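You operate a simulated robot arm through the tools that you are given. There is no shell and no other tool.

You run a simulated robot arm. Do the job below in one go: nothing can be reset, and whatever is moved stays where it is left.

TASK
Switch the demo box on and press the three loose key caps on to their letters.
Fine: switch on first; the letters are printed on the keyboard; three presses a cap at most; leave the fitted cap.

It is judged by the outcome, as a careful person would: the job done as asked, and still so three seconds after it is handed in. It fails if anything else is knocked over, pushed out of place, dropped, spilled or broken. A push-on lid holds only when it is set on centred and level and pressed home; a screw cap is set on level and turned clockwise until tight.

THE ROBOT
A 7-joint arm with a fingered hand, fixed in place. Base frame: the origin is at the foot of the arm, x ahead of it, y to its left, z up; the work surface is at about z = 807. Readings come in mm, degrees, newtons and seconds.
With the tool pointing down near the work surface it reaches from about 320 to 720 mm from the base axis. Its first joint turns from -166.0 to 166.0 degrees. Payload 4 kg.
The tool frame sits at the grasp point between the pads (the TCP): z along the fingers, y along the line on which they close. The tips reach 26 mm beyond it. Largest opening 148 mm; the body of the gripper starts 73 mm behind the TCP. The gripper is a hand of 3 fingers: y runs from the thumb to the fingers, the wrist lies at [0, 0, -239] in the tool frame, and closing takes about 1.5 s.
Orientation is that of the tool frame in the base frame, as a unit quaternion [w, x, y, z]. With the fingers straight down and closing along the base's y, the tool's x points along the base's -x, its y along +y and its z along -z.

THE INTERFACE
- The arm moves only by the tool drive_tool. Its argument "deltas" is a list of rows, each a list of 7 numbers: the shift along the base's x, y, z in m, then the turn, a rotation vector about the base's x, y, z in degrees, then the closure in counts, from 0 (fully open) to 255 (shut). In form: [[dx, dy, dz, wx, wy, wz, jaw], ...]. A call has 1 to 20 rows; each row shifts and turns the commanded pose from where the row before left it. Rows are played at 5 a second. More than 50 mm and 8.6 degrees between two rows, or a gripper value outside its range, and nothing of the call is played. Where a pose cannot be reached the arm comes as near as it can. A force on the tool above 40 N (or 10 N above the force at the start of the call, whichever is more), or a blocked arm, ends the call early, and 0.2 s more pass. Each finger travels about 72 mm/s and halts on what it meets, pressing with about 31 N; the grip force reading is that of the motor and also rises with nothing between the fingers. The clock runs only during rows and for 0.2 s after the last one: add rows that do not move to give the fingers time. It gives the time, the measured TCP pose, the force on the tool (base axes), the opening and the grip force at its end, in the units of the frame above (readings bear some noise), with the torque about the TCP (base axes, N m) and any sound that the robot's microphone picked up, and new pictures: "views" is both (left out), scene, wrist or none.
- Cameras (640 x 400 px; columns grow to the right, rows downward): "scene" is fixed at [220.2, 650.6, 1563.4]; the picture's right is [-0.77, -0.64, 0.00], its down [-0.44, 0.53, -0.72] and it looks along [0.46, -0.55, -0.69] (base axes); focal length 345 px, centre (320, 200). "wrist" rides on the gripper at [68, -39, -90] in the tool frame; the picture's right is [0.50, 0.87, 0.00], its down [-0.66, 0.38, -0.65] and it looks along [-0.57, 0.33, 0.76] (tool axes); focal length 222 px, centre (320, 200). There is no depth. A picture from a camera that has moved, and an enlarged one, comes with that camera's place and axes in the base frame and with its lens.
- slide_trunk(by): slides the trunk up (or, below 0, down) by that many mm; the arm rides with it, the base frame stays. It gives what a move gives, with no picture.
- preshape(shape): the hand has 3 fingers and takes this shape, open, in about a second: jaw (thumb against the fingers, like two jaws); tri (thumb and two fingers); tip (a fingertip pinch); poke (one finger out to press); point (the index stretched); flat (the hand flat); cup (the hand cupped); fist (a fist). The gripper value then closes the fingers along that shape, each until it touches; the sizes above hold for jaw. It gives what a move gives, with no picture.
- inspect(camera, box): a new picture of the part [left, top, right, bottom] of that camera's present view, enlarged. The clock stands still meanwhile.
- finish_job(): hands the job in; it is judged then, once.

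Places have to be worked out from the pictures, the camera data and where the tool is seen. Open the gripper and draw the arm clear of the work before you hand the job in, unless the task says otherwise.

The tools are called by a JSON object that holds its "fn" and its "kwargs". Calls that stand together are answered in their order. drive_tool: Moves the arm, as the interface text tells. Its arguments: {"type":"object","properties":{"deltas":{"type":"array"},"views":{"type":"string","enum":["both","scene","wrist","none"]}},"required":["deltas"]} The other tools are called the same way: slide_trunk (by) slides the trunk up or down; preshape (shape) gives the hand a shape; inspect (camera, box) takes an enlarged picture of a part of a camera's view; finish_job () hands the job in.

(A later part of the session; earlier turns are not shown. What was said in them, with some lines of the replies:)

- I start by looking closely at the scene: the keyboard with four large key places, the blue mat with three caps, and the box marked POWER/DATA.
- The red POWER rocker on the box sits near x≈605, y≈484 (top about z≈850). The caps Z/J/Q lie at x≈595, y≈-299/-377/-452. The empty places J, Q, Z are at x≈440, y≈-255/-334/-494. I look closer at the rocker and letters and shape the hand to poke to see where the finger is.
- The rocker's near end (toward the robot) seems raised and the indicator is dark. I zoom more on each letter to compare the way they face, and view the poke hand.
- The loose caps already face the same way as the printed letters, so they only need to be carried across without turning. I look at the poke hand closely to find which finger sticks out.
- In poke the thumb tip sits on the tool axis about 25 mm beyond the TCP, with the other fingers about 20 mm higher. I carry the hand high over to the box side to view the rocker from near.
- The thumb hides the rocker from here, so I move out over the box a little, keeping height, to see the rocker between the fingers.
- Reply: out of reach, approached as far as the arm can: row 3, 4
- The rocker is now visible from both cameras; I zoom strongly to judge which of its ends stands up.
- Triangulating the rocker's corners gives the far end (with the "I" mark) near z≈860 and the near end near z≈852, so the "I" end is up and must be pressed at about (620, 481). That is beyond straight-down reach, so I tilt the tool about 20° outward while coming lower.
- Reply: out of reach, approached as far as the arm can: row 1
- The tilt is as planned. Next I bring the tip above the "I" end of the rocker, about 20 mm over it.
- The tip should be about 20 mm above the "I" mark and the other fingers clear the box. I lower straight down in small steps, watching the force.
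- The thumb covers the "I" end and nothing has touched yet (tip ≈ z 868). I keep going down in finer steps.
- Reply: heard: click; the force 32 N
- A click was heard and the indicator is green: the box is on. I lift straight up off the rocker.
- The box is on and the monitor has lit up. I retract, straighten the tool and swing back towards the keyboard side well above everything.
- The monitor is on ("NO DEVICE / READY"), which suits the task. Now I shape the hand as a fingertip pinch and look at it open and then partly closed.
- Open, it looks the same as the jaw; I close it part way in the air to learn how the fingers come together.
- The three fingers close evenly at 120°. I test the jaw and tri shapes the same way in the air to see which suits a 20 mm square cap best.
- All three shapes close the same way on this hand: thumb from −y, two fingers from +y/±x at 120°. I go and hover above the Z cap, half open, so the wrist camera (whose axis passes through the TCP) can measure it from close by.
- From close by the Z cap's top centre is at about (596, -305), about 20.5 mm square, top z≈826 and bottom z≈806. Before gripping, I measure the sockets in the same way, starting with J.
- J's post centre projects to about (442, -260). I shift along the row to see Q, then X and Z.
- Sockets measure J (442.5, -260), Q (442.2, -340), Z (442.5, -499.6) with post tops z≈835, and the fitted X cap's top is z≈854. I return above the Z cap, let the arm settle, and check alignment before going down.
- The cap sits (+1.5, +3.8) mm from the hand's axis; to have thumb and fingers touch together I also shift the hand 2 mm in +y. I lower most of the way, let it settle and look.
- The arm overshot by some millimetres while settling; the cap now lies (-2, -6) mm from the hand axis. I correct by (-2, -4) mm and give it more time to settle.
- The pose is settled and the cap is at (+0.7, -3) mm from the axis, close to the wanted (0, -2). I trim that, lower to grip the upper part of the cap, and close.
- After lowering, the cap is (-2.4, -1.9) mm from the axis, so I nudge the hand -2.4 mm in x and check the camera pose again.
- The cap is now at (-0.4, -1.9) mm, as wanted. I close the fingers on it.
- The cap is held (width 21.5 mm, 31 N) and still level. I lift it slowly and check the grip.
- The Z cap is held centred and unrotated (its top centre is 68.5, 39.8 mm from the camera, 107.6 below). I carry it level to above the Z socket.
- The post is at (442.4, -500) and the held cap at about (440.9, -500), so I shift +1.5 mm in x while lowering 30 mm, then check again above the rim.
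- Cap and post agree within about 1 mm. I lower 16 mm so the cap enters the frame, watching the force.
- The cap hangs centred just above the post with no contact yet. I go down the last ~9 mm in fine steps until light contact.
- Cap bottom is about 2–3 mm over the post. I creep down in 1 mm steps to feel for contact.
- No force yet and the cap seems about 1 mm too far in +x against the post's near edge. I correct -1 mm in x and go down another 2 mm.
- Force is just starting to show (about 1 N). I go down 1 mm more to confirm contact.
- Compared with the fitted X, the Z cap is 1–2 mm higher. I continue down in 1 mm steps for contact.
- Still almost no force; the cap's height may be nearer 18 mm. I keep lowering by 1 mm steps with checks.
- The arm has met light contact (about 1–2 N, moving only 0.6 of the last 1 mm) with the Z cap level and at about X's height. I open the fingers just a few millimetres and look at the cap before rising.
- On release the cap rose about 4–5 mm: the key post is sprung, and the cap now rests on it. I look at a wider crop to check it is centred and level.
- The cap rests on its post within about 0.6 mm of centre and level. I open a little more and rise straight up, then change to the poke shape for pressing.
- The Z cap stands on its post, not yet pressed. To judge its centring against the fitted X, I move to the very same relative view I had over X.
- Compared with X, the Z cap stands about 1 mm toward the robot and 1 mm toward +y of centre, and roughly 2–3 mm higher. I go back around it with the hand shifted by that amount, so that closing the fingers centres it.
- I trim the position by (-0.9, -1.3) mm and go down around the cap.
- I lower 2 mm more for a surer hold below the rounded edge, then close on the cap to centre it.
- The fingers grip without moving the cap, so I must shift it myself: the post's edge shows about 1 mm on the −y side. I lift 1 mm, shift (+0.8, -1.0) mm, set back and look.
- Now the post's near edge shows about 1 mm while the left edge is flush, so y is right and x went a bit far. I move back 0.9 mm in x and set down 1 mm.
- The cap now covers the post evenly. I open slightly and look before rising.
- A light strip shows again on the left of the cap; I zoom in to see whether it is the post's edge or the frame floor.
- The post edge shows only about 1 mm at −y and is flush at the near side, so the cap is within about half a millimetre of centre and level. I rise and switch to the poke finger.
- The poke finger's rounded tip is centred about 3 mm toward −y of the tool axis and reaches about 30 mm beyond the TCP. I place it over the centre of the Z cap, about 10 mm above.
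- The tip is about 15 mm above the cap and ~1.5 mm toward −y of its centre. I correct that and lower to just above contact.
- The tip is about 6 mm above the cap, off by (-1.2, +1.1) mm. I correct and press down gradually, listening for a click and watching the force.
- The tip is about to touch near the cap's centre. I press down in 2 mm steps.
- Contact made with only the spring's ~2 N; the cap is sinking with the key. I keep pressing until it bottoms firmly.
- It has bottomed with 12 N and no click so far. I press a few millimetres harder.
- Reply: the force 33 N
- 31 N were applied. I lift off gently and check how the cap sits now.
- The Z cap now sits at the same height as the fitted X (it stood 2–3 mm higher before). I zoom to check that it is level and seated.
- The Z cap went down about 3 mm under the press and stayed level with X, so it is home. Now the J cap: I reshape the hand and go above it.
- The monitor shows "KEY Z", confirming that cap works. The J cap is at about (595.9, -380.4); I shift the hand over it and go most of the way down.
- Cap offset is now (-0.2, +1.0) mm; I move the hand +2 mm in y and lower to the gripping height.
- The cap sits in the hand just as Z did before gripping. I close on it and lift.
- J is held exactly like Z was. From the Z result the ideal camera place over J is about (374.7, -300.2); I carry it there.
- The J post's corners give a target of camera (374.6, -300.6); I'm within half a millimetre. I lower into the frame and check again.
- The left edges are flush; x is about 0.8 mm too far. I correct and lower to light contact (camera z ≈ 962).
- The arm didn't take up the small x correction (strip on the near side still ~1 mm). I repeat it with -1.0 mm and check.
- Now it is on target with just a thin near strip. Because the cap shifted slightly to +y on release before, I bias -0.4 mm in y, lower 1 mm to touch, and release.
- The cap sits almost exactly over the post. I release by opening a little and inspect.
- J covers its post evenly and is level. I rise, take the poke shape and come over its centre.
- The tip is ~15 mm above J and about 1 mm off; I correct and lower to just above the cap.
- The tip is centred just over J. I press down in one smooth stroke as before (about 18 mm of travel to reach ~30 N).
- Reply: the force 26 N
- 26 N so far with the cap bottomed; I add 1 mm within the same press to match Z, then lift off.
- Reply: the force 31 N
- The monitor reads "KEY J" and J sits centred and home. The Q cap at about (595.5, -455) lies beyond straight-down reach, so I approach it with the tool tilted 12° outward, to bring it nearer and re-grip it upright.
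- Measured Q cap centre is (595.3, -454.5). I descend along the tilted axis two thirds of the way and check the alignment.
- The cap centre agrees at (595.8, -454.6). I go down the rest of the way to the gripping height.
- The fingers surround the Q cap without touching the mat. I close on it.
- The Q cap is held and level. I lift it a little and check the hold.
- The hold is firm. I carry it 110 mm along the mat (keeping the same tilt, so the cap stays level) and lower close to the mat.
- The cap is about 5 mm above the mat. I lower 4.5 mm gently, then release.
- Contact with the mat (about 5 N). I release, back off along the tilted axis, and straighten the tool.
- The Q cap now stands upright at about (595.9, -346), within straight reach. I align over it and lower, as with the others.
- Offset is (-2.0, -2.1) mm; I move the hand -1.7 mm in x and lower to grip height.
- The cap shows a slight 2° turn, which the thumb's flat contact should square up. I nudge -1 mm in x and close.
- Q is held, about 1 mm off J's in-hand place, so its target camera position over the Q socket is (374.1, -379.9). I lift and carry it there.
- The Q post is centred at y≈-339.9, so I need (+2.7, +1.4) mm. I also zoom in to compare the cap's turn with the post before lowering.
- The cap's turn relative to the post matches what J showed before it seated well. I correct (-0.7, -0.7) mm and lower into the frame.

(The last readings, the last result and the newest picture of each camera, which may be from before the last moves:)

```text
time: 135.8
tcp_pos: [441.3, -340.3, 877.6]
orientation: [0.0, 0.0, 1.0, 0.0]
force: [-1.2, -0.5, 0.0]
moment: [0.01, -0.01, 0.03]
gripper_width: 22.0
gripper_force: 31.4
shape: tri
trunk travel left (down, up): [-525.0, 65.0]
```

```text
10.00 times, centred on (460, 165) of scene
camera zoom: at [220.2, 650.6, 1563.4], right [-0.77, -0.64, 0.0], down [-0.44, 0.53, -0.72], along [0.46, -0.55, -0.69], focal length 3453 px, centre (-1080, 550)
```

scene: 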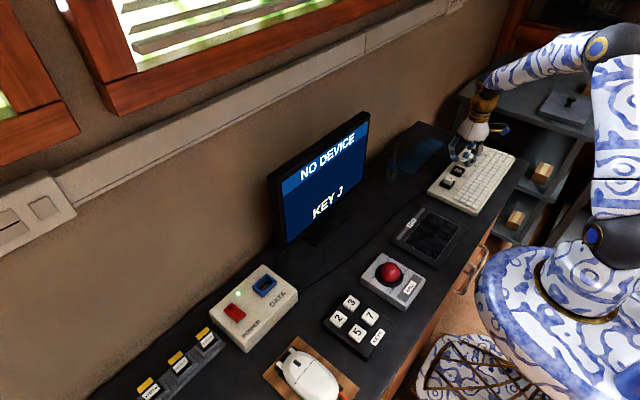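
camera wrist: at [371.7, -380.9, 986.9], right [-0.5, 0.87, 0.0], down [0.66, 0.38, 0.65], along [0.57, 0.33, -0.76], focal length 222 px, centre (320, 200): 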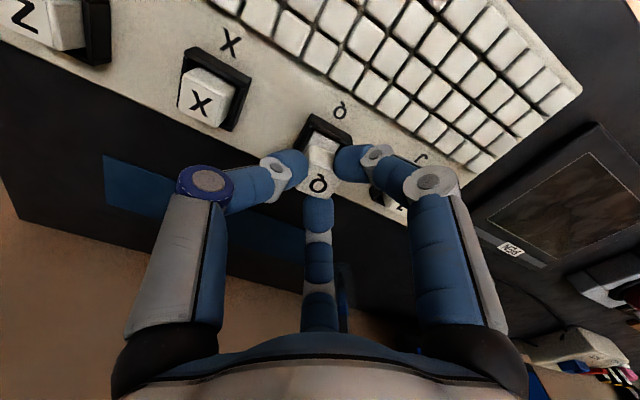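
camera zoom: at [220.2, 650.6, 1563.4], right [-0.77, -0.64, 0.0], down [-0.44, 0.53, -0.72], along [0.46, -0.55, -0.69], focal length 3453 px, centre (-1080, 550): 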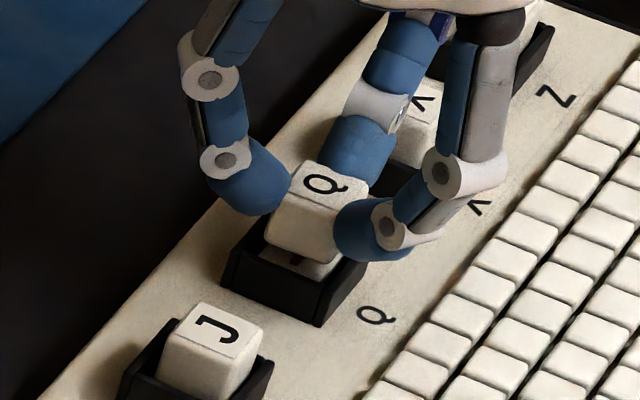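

Comparing with J's picture at this stage, y is right and x is about 0.8 mm too far out. I correct x and lower 4–5 mm.

{"fn": "drive_tool", "kwargs": {"deltas": [[-0.0009, 0, -0.002, 0, 0, 0, 255], [0, 0, -0.0025, 0, 0, 0, 255], [0, 0, 0, 0, 0, 0, 255], [0, 0, 0, 0, 0, 0, 255], [0, 0, 0, 0, 0, 0, 255]], "views": "none"}}

{"fn": "inspect", "kwargs": {"camera": "wrist", "box": [270, 110, 350, 160]}}

```text
time: 137.0
tcp_pos: [440.4, -341.2, 872.4]
orientation: [0.001, 0.0, 1.0, 0.0]
force: [-0.1, -0.9, 0.7]
moment: [0.02, -0.05, -0.01]
gripper_width: 21.8
gripper_force: 31.4
shape: tri
trunk travel left (down, up): [-525.0, 65.0]
```

```text
8.00 times, centred on (310, 135) of wrist
camera zoom: at [374.5, -380.2, 963.7], right [-0.5, 0.87, 0.0], down [0.66, 0.38, 0.65], along [0.57, 0.33, -0.76], focal length 1777 px, centre (400, 720)
```

zoom: 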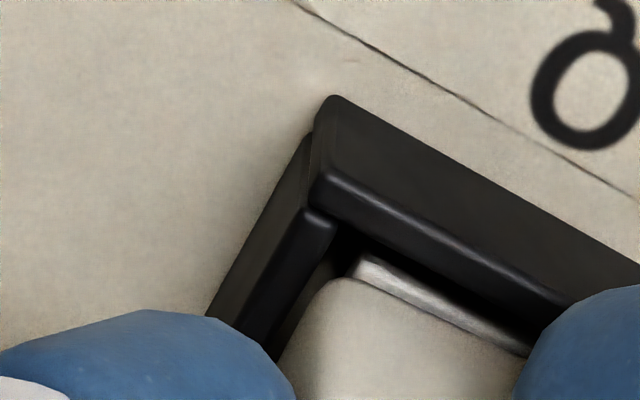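

As before, the arm needs a second nudge: -0.9 mm in x.

{"fn": "drive_tool", "kwargs": {"deltas": [[-0.0009, 0, 0, 0, 0, 0, 255], [0, 0, 0, 0, 0, 0, 255], [0, 0, 0, 0, 0, 0, 255], [0, 0, 0, 0, 0, 0, 255]], "views": "none"}}

{"fn": "inspect", "kwargs": {"camera": "wrist", "box": [270, 110, 350, 160]}}

```text
time: 138.0
tcp_pos: [439.6, -341.3, 871.4]
orientation: [0.0, 0.0, 1.0, 0.001]
force: [-0.1, -0.1, -0.7]
moment: [0.01, 0.01, -0.02]
gripper_width: 21.6
gripper_force: 31.3
shape: tri
trunk travel left (down, up): [-525.0, 65.0]
```

```text
8.00 times, centred on (310, 135) of wrist
camera zoom: at [373.2, -380.1, 963.4], right [-0.5, 0.87, 0.0], down [0.66, 0.38, 0.65], along [0.57, 0.33, -0.76], focal length 1777 px, centre (400, 720)
```

zoom: 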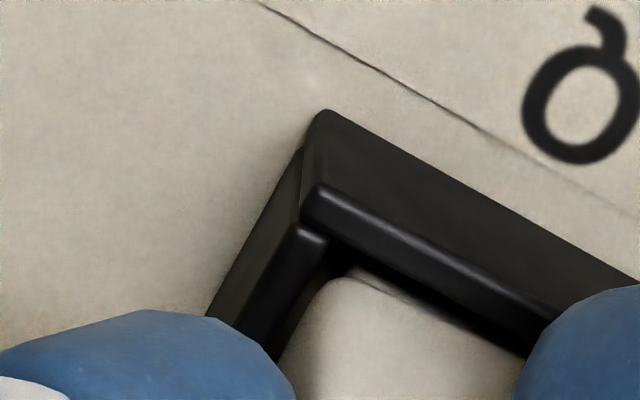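

Now nearly flush. Against J's final picture Q is about 0.5 mm too far toward −y; I add +0.4 mm and lower 1.6 mm to touch.

{"fn": "drive_tool", "kwargs": {"deltas": [[0, 0.0004, -0.0016, 0, 0, 0, 255], [0, 0, 0, 0, 0, 0, 255], [0, 0, 0, 0, 0, 0, 255], [0, 0, 0, 0, 0, 0, 255]], "views": "none"}}

{"fn": "inspect", "kwargs": {"camera": "wrist", "box": [270, 110, 350, 160]}}

{"fn": "inspect", "kwargs": {"camera": "scene", "box": [440, 145, 480, 185]}}

```text
time: 139.0
tcp_pos: [440.4, -340.7, 869.7]
orientation: [-0.001, 0.0, 1.0, -0.001]
force: [0.5, 0.6, 0.1]
moment: [0.02, -0.04, 0.05]
gripper_width: 21.8
gripper_force: 31.0
shape: tri
trunk travel left (down, up): [-525.0, 65.0]
```

```text
8.00 times, centred on (310, 135) of wrist
camera zoom: at [373.0, -380.5, 961.6], right [-0.5, 0.87, 0.0], down [0.66, 0.38, 0.65], along [0.57, 0.33, -0.76], focal length 1777 px, centre (400, 720)
```

zoom: 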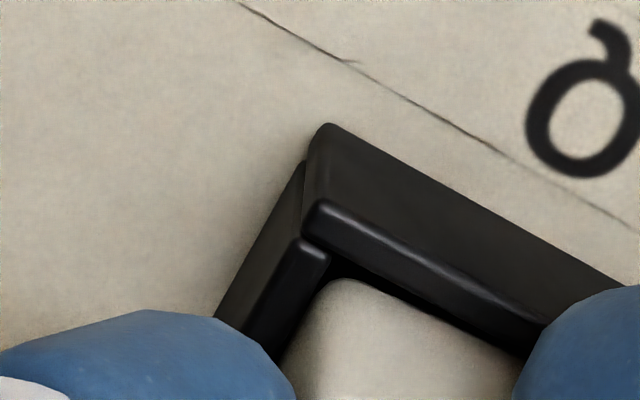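

```text
10.00 times, centred on (460, 165) of scene
camera zoom: at [220.2, 650.6, 1563.4], right [-0.77, -0.64, 0.0], down [-0.44, 0.53, -0.72], along [0.46, -0.55, -0.69], focal length 3453 px, centre (-1080, 550)
```

zoom: 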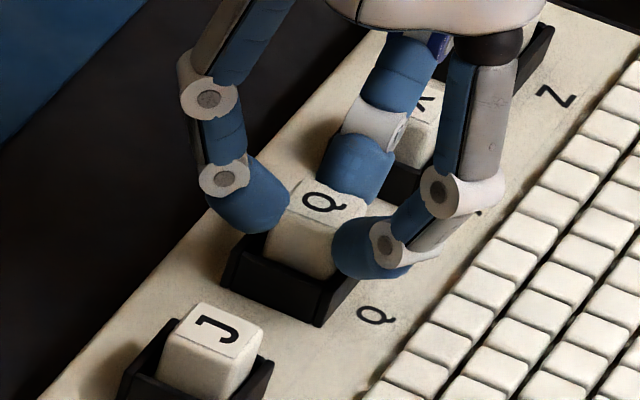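

Q is now about (-0.45, -0.4) mm from J's good position; I nudge (+0.5, +0.5) and look once more.

{"fn": "drive_tool", "kwargs": {"deltas": [[0.0005, 0.0005, 0, 0, 0, 0, 255], [0, 0, 0, 0, 0, 0, 255], [0, 0, 0, 0, 0, 0, 255], [0, 0, 0, 0, 0, 0, 255]], "views": "none"}}

{"fn": "inspect", "kwargs": {"camera": "wrist", "box": [270, 110, 350, 160]}}

```text
time: 140.0
tcp_pos: [440.1, -340.6, 870.1]
orientation: [0.0, -0.001, 1.0, 0.0]
force: [0.1, 0.5, 0.1]
moment: [0.03, 0.02, 0.03]
gripper_width: 22.0
gripper_force: 31.4
shape: tri
trunk travel left (down, up): [-525.0, 65.0]
```

```text
8.00 times, centred on (310, 135) of wrist
camera zoom: at [373.8, -379.7, 961.5], right [-0.5, 0.87, 0.0], down [0.66, 0.38, 0.65], along [0.57, 0.33, -0.76], focal length 1777 px, centre (400, 720)
```

zoom: 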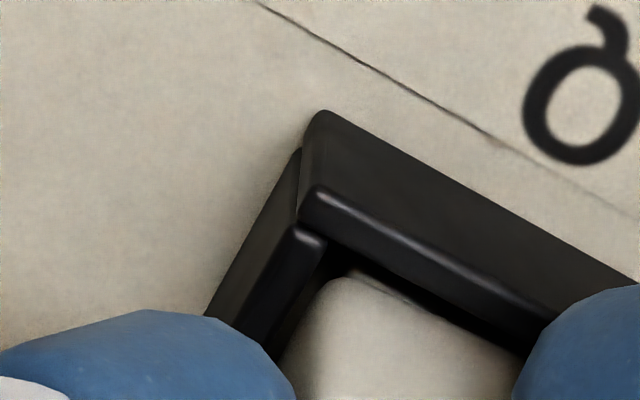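

That matches J's position within 0.4 mm. I release and inspect.

{"fn": "drive_tool", "kwargs": {"deltas": [[0, 0, 0, 0, 0, 0, 228], [0, 0, 0, 0, 0, 0, 215], [0, 0, 0, 0, 0, 0, 203], [0, 0, 0, 0, 0, 0, 190], [0, 0, 0, 0, 0, 0, 190]], "views": "none"}}

{"fn": "inspect", "kwargs": {"camera": "wrist", "box": [290, 130, 350, 190]}}

{"fn": "inspect", "kwargs": {"camera": "scene", "box": [440, 145, 480, 185]}}

```text
time: 141.2
tcp_pos: [440.3, -341.1, 869.5]
orientation: [0.0, 0.0, 1.0, -0.001]
force: [0.9, -0.1, -0.3]
moment: [-0.01, -0.04, 0.01]
gripper_width: 37.4
gripper_force: 0.1
shape: tri
trunk travel left (down, up): [-525.0, 65.0]
```

```text
6.67 times, centred on (320, 160) of wrist
camera zoom: at [373.8, -379.7, 961.5], right [-0.5, 0.87, 0.0], down [0.66, 0.38, 0.65], along [0.57, 0.33, -0.76], focal length 1481 px, centre (320, 467)
```

zoom: 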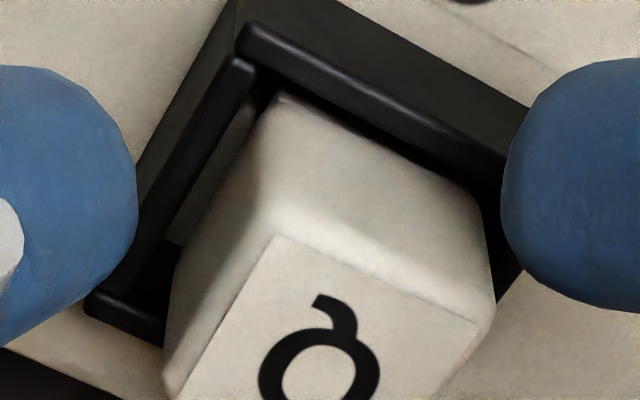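

```text
10.00 times, centred on (460, 165) of scene
camera zoom: at [220.2, 650.6, 1563.4], right [-0.77, -0.64, 0.0], down [-0.44, 0.53, -0.72], along [0.46, -0.55, -0.69], focal length 3453 px, centre (-1080, 550)
```

zoom: 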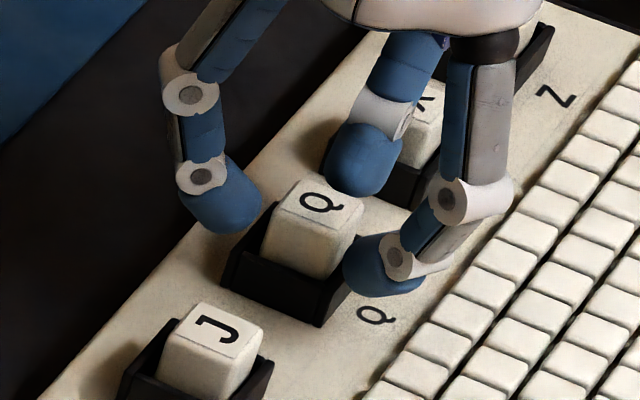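

Q covers its post evenly and is level. I rise, take the poke shape and come over its centre.

{"fn": "drive_tool", "kwargs": {"deltas": [[0, 0, 0.002, 0, 0, 0, 180], [0, 0, 0.005, 0, 0, 0, 175], [0, 0, 0.01, 0, 0, 0, 165], [0, 0, 0.02, 0, 0, 0, 165], [0, 0, 0.03, 0, 0, 0, 165], [0, 0, 0.01, 0, 0, 0, 165], [0, 0, 0, 0, 0, 0, 165]], "views": "none"}}

{"fn": "preshape", "kwargs": {"shape": "poke"}}

{"fn": "drive_tool", "kwargs": {"deltas": [[0.0005, 0.0047, -0.01, 0, 0, 0, 0], [0, 0, -0.02, 0, 0, 0, 0], [0, 0, -0.02, 0, 0, 0, 0], [0, 0, 0, 0, 0, 0, 0], [0, 0, 0, 0, 0, 0, 0], [0, 0, 0, 0, 0, 0, 0]], "views": "none"}}

{"fn": "inspect", "kwargs": {"camera": "wrist", "box": [240, 100, 400, 200]}}

{"fn": "inspect", "kwargs": {"camera": "scene", "box": [440, 135, 480, 175]}}

```text
time: 142.8
tcp_pos: [441.4, -343.2, 946.6]
orientation: [0.0, -0.001, 1.0, 0.0]
force: [-0.7, 0.2, -0.3]
moment: [-0.02, -0.01, 0.0]
gripper_width: 51.8
gripper_force: 0.1
shape: tri
trunk travel left (down, up): [-525.0, 65.0]
```

```text
time: 143.7
tcp_pos: [439.8, -342.5, 946.7]
orientation: [-0.001, 0.0, 1.0, 0.0]
force: [0.7, 0.1, 0.5]
moment: [-0.02, 0.0, 0.0]
gripper_width: 0.0
gripper_force: 0.1
shape: poke
trunk travel left (down, up): [-525.0, 65.0]
```

```text
time: 145.1
tcp_pos: [439.3, -337.8, 897.4]
orientation: [0.0, 0.0, 1.0, -0.001]
force: [-0.6, 0.7, 0.0]
moment: [0.0, 0.03, 0.01]
gripper_width: 0.0
gripper_force: 0.1
shape: poke
trunk travel left (down, up): [-525.0, 65.0]
```

```text
4.00 times, centred on (320, 150) of wrist
camera zoom: at [372.9, -377.6, 988.7], right [-0.5, 0.87, 0.0], down [0.66, 0.38, 0.65], along [0.57, 0.33, -0.76], focal length 888 px, centre (320, 400)
```

zoom: 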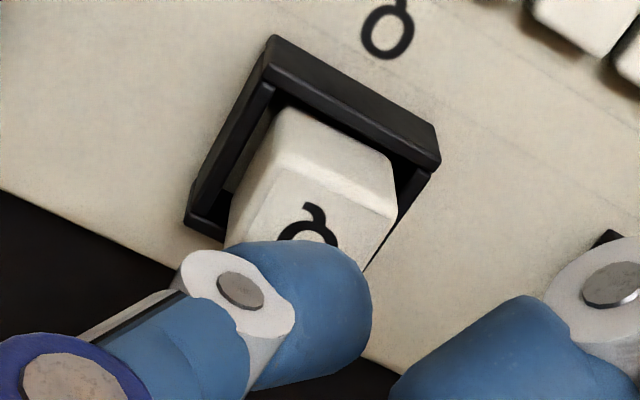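

```text
10.00 times, centred on (460, 155) of scene
camera zoom: at [220.2, 650.6, 1563.4], right [-0.77, -0.64, 0.0], down [-0.44, 0.53, -0.72], along [0.46, -0.55, -0.69], focal length 3453 px, centre (-1080, 650)
```

zoom: 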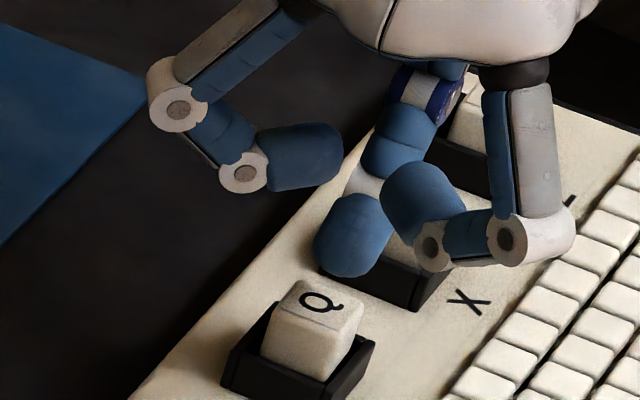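

The tip is about (−1.3, −2.3) mm short of Q's centre; I correct and lower to just above the cap.

{"fn": "drive_tool", "kwargs": {"deltas": [[0.0013, 0.0022, -0.005, 0, 0, 0, 0], [0, 0, -0.006, 0, 0, 0, 0], [0, 0, 0, 0, 0, 0, 0], [0, 0, 0, 0, 0, 0, 0], [0, 0, 0, 0, 0, 0, 0]], "views": "none"}}

{"fn": "inspect", "kwargs": {"camera": "wrist", "box": [240, 100, 400, 200]}}

{"fn": "inspect", "kwargs": {"camera": "scene", "box": [440, 140, 480, 180]}}

```text
time: 146.3
tcp_pos: [441.6, -334.8, 886.0]
orientation: [0.0, -0.001, 1.0, 0.0]
force: [-0.3, -0.4, 0.3]
moment: [0.03, 0.01, 0.01]
gripper_width: 0.0
gripper_force: 0.1
shape: poke
trunk travel left (down, up): [-525.0, 65.0]
```

```text
4.00 times, centred on (320, 150) of wrist
camera zoom: at [374.8, -374.7, 977.0], right [-0.5, 0.87, 0.0], down [0.66, 0.38, 0.65], along [0.57, 0.33, -0.76], focal length 888 px, centre (320, 400)
```

zoom: 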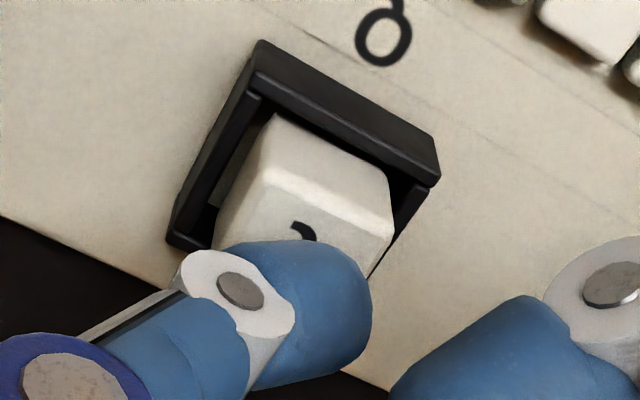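

```text
10.00 times, centred on (460, 160) of scene
camera zoom: at [220.2, 650.6, 1563.4], right [-0.77, -0.64, 0.0], down [-0.44, 0.53, -0.72], along [0.46, -0.55, -0.69], focal length 3453 px, centre (-1080, 600)
```

zoom: 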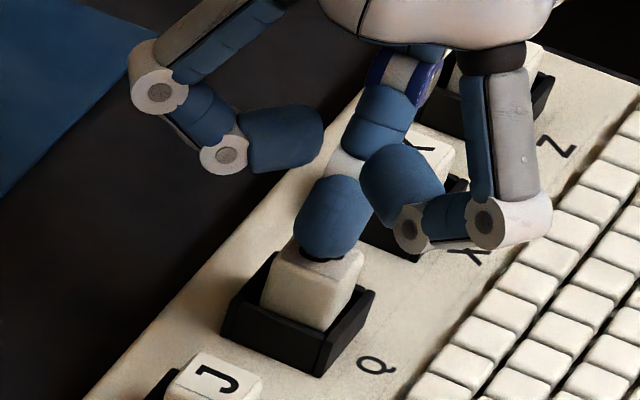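

The view matches J's just before pressing. I press Q in one smooth stroke.

{"fn": "drive_tool", "kwargs": {"deltas": [[0, 0, -0.003, 0, 0, 0, 0], [0, 0, -0.003, 0, 0, 0, 0], [0, 0, -0.003, 0, 0, 0, 0], [0, 0, -0.003, 0, 0, 0, 0], [0, 0, -0.002, 0, 0, 0, 0], [0, 0, -0.002, 0, 0, 0, 0], [0, 0, -0.0015, 0, 0, 0, 0], [0, 0, 0, 0, 0, 0, 0]], "views": "none"}}

{"fn": "inspect", "kwargs": {"camera": "scene", "box": [440, 140, 480, 180]}}

```text
time: 148.1
tcp_pos: [441.1, -334.7, 871.4]
orientation: [0.001, 0.001, 1.0, -0.002]
force: [5.2, -4.2, 27.8]
moment: [-0.09, -0.13, -0.02]
gripper_width: 0.0
gripper_force: 0.1
shape: poke
trunk travel left (down, up): [-525.0, 65.0]
```

```text
10.00 times, centred on (460, 160) of scene
camera zoom: at [220.2, 650.6, 1563.4], right [-0.77, -0.64, 0.0], down [-0.44, 0.53, -0.72], along [0.46, -0.55, -0.69], focal length 3453 px, centre (-1080, 600)
```

zoom: 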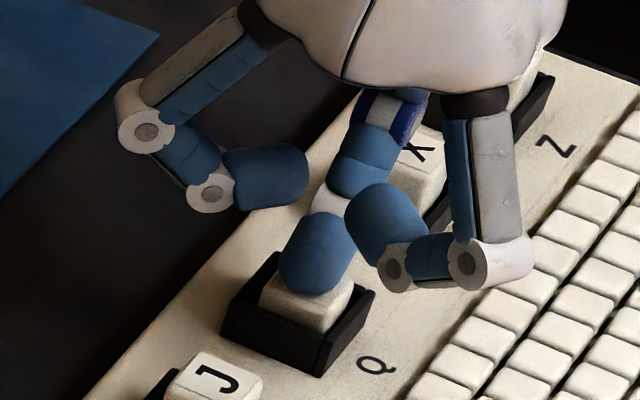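

Pressed home at about 28 N, with the other fingers clear of X. I add a touch to match the others (~31 N) within the same press, then lift off and look at the whole scene.

{"fn": "drive_tool", "kwargs": {"deltas": [[0, 0, -0.0008, 0, 0, 0, 0], [0, 0, 0, 0, 0, 0, 0]], "views": "none"}}

{"fn": "drive_tool", "kwargs": {"deltas": [[0, 0, 0.005, 0, 0, 0, 0], [0, 0, 0.008, 0, 0, 0, 0], [0, 0, 0.02, 0, 0, 0, 0], [0, 0, 0.03, 0, 0, 0, 0], [0, 0, 0.03, 0, 0, 0, 0], [0, 0, 0.04, 0, 0, 0, 0], [-0.02, 0.03, 0.03, 0, 0, 0, 0], [-0.02, 0.04, 0.02, 0, 0, 0, 0], [-0.02, 0.04, 0, 0, 0, 0, 0], [0, 0.04, 0, 0, 0, 0, 0], [0, 0.04, 0, 0, 0, 0, 0], [0, 0, 0, 0, 0, 0, 0], [0, 0, 0, 0, 0, 0, 0]], "views": "both"}}

{"fn": "inspect", "kwargs": {"camera": "scene", "box": [425, 130, 495, 195]}}

{"fn": "inspect", "kwargs": {"camera": "scene", "box": [260, 100, 380, 260]}}

```text
time: 148.7
tcp_pos: [441.3, -334.5, 868.8]
orientation: [0.001, 0.0, 1.0, -0.001]
force: [6.0, -7.0, 34.2]
moment: [0.11, -0.11, -0.1]
gripper_width: 0.0
gripper_force: 0.0
shape: poke
trunk travel left (down, up): [-525.0, 65.0]
```

```text
time: 151.5
tcp_pos: [384.2, -143.2, 1051.9]
orientation: [0.0, 0.0, 1.0, 0.0]
force: [0.1, -0.1, 0.5]
moment: [0.04, 0.02, 0.02]
gripper_width: 0.0
gripper_force: 0.1
shape: poke
trunk travel left (down, up): [-525.0, 65.0]
camera wrist: at [317.6, -182.8, 1141.8], right [-0.5, 0.87, 0.0], down [0.66, 0.38, 0.65], along [0.57, 0.33, -0.76], focal length 222 px, centre (320, 200)
```

scene: 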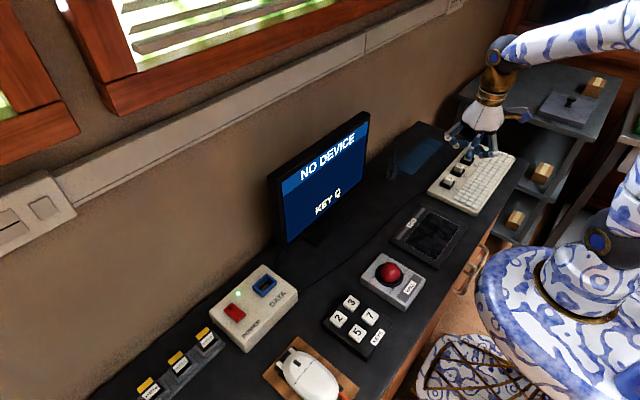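
wrist: 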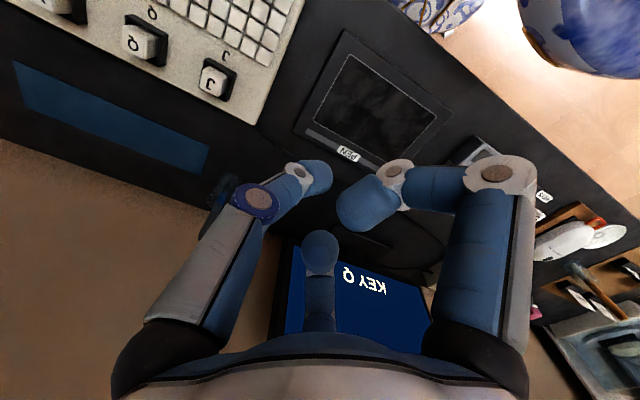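

```text
6.15 times, centred on (460, 162) of scene
camera zoom: at [220.2, 650.6, 1563.4], right [-0.77, -0.64, 0.0], down [-0.44, 0.53, -0.72], along [0.46, -0.55, -0.69], focal length 2125 px, centre (-542, 431)
```

zoom: 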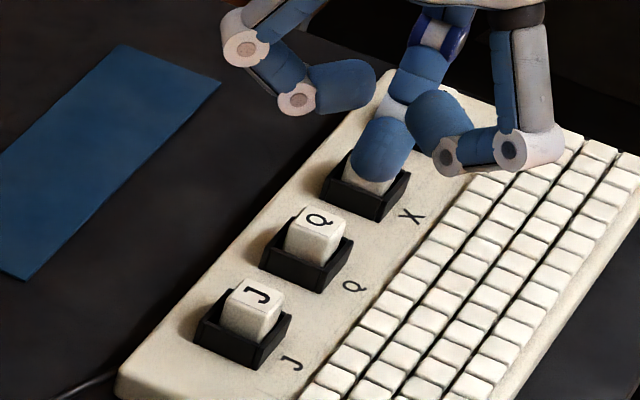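

```text
2.50 times, centred on (320, 180) of scene
camera zoom: at [220.2, 650.6, 1563.4], right [-0.77, -0.64, 0.0], down [-0.44, 0.53, -0.72], along [0.46, -0.55, -0.69], focal length 863 px, centre (320, 250)
```

zoom: 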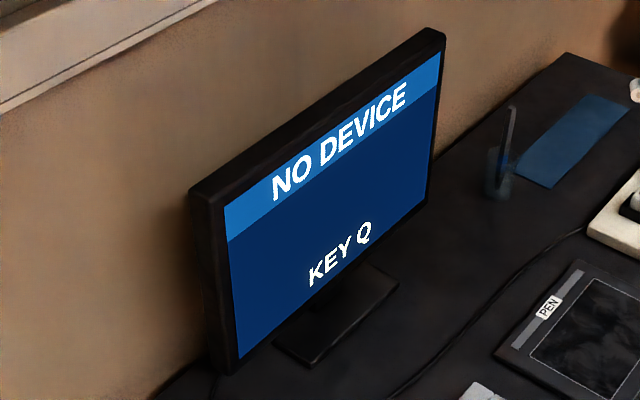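

"KEY Q" is shown. I draw the arm further away with the hand opened, so that I can check all four caps unobstructed.

{"fn": "drive_tool", "kwargs": {"deltas": [[-0.01, 0.03, 0.03, 0, 0, 0, 0], [0, 0.03, 0.03, 0, 0, 0, 0], [0, 0.03, 0.02, 0, 0, 0, 0], [0, 0.03, 0.01, 0, 0, 0, 0], [0, 0.03, 0, 0, 0, 0, 0], [0, 0, 0, 0, 0, 0, 0]], "views": "none"}}

{"fn": "preshape", "kwargs": {"shape": "jaw"}}

{"fn": "drive_tool", "kwargs": {"deltas": [[0, 0, 0, 0, 0, 0, 0], [0, 0, 0, 0, 0, 0, 0]], "views": "both"}}

{"fn": "inspect", "kwargs": {"camera": "scene", "box": [435, 135, 495, 195]}}

{"fn": "inspect", "kwargs": {"camera": "scene", "box": [200, 255, 310, 360]}}

```text
time: 152.9
tcp_pos: [372.5, 3.2, 1140.8]
orientation: [0.0, 0.0, 1.0, 0.0]
force: [-0.6, -0.5, 1.0]
moment: [-0.04, 0.0, -0.01]
gripper_width: 0.0
gripper_force: 0.0
shape: poke
trunk travel left (down, up): [-525.0, 65.0]
```

```text
time: 153.8
tcp_pos: [373.7, 3.4, 1142.2]
orientation: [0.0, 0.0, 1.0, 0.001]
force: [-0.6, -1.0, 0.1]
moment: [-0.03, 0.0, -0.04]
gripper_width: 147.6
gripper_force: 0.1
shape: jaw
trunk travel left (down, up): [-525.0, 65.0]
```

```text
time: 154.4
tcp_pos: [372.2, 3.1, 1141.0]
orientation: [0.0, 0.0, 1.0, -0.001]
force: [-0.9, 1.4, -0.3]
moment: [0.03, -0.01, 0.05]
gripper_width: 147.9
gripper_force: 0.1
shape: jaw
trunk travel left (down, up): [-525.0, 65.0]
camera wrist: at [306.7, -35.9, 1232.5], right [-0.5, 0.87, 0.0], down [0.66, 0.38, 0.65], along [0.57, 0.33, -0.76], focal length 222 px, centre (320, 200)
```

scene: 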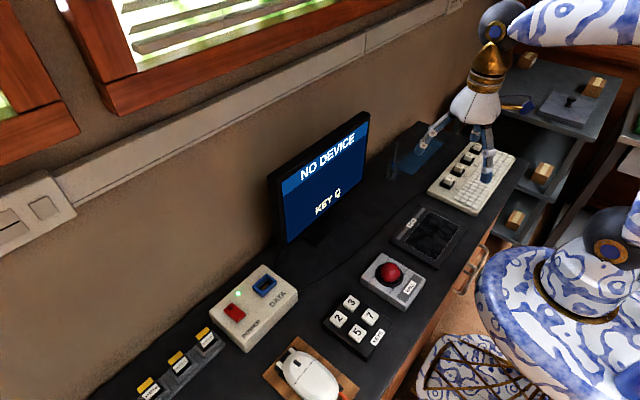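
wrist: 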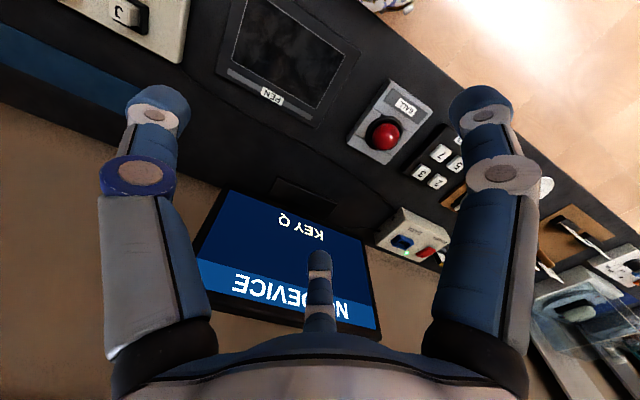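

```text
6.67 times, centred on (465, 165) of scene
camera zoom: at [220.2, 650.6, 1563.4], right [-0.77, -0.64, 0.0], down [-0.44, 0.53, -0.72], along [0.46, -0.55, -0.69], focal length 2302 px, centre (-647, 433)
```

zoom: 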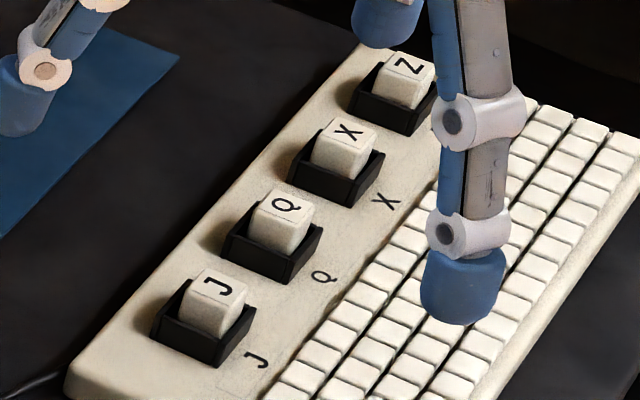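

```text
3.81 times, centred on (255, 308) of scene
camera zoom: at [220.2, 650.6, 1563.4], right [-0.77, -0.64, 0.0], down [-0.44, 0.53, -0.72], along [0.46, -0.55, -0.69], focal length 1315 px, centre (568, -210)
```

zoom: 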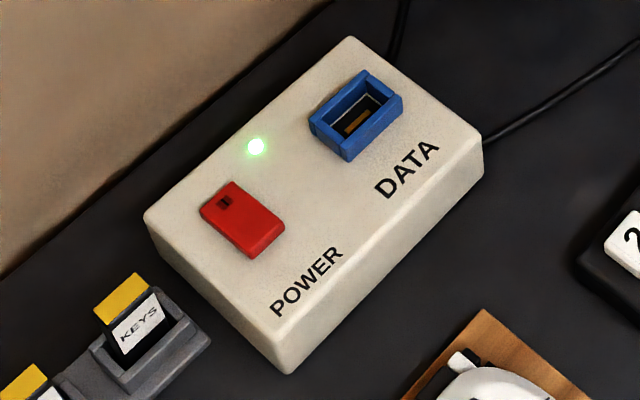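

All caps stand in a row with the box's green light on. I zoom in to compare the heights of J, Q, X and Z exactly before finishing.

{"fn": "inspect", "kwargs": {"camera": "scene", "box": [455, 145, 477, 167]}}

{"fn": "inspect", "kwargs": {"camera": "scene", "box": [445, 155, 467, 177]}}

{"fn": "inspect", "kwargs": {"camera": "scene", "box": [463, 137, 479, 157]}}

```text
16.00 times, centred on (466, 156) of scene
camera zoom: at [220.2, 650.6, 1563.4], right [-0.77, -0.64, 0.0], down [-0.44, 0.53, -0.72], along [0.46, -0.55, -0.69], focal length 5524 px, centre (-2016, 904)
```

zoom: 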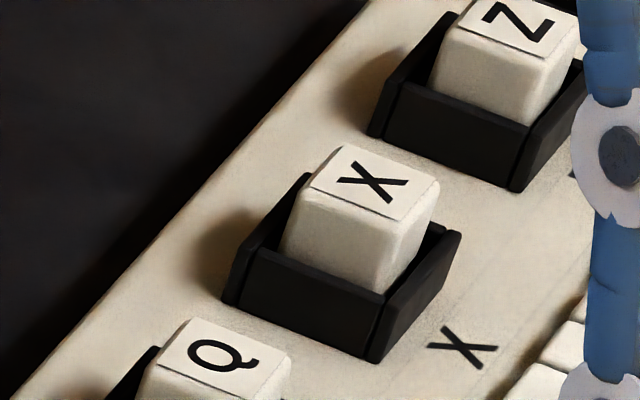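

```text
16.00 times, centred on (456, 166) of scene
camera zoom: at [220.2, 650.6, 1563.4], right [-0.77, -0.64, 0.0], down [-0.44, 0.53, -0.72], along [0.46, -0.55, -0.69], focal length 5524 px, centre (-1856, 744)
```

zoom: 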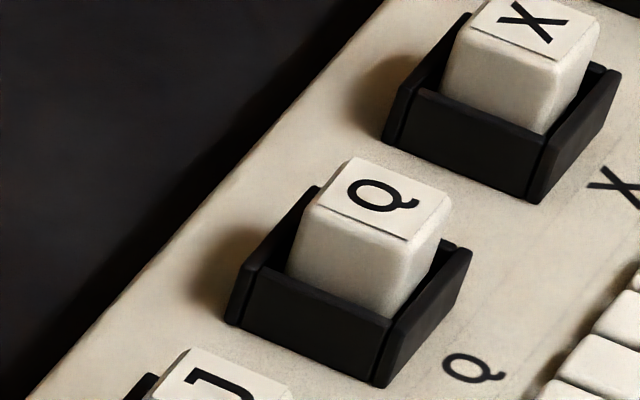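

```text
16.00 times, centred on (471, 147) of scene
camera zoom: at [220.2, 650.6, 1563.4], right [-0.77, -0.64, 0.0], down [-0.44, 0.53, -0.72], along [0.46, -0.55, -0.69], focal length 5524 px, centre (-2096, 1048)
```

zoom: 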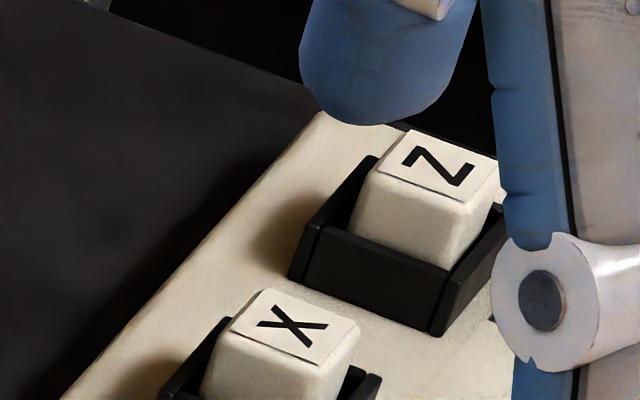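

Each of the four caps sits in its frame at the same height to within about half a millimetre. The letters match the keyboard, the box's light is green, and nothing else has moved. The hand is open and clear, so I hand the job in.

{"fn": "finish_job", "kwargs": {}}

```text
The job is handed in.
```

The demo box is switched on and the Z, J and Q caps are pressed on to their letters, so the job is handed in.

- **Box:** I pressed the raised "I" end of the POWER rocker first. It clicked and the indicator light turned green.
- **Caps:** Z, J and Q each took one press of 31–34 N. The monitor showed KEY Z, KEY J and KEY Q in turn. In the last pictures Z and Q sit at the same height as the fitted X cap, to within measuring error, and J looks level with them.
- **Z cap:** It sits roughly 1 mm off centre on its post. It went home under the press and stayed down.
- **Q cap:** It lay beyond straight-down reach. I moved it along the mat with the hand tilted, set it down, and gripped it again upright before fitting it.
- **Everything else:** I left the X cap alone and saw nothing else out of place in the last pictures. The hand is open and the arm is clear of the work.
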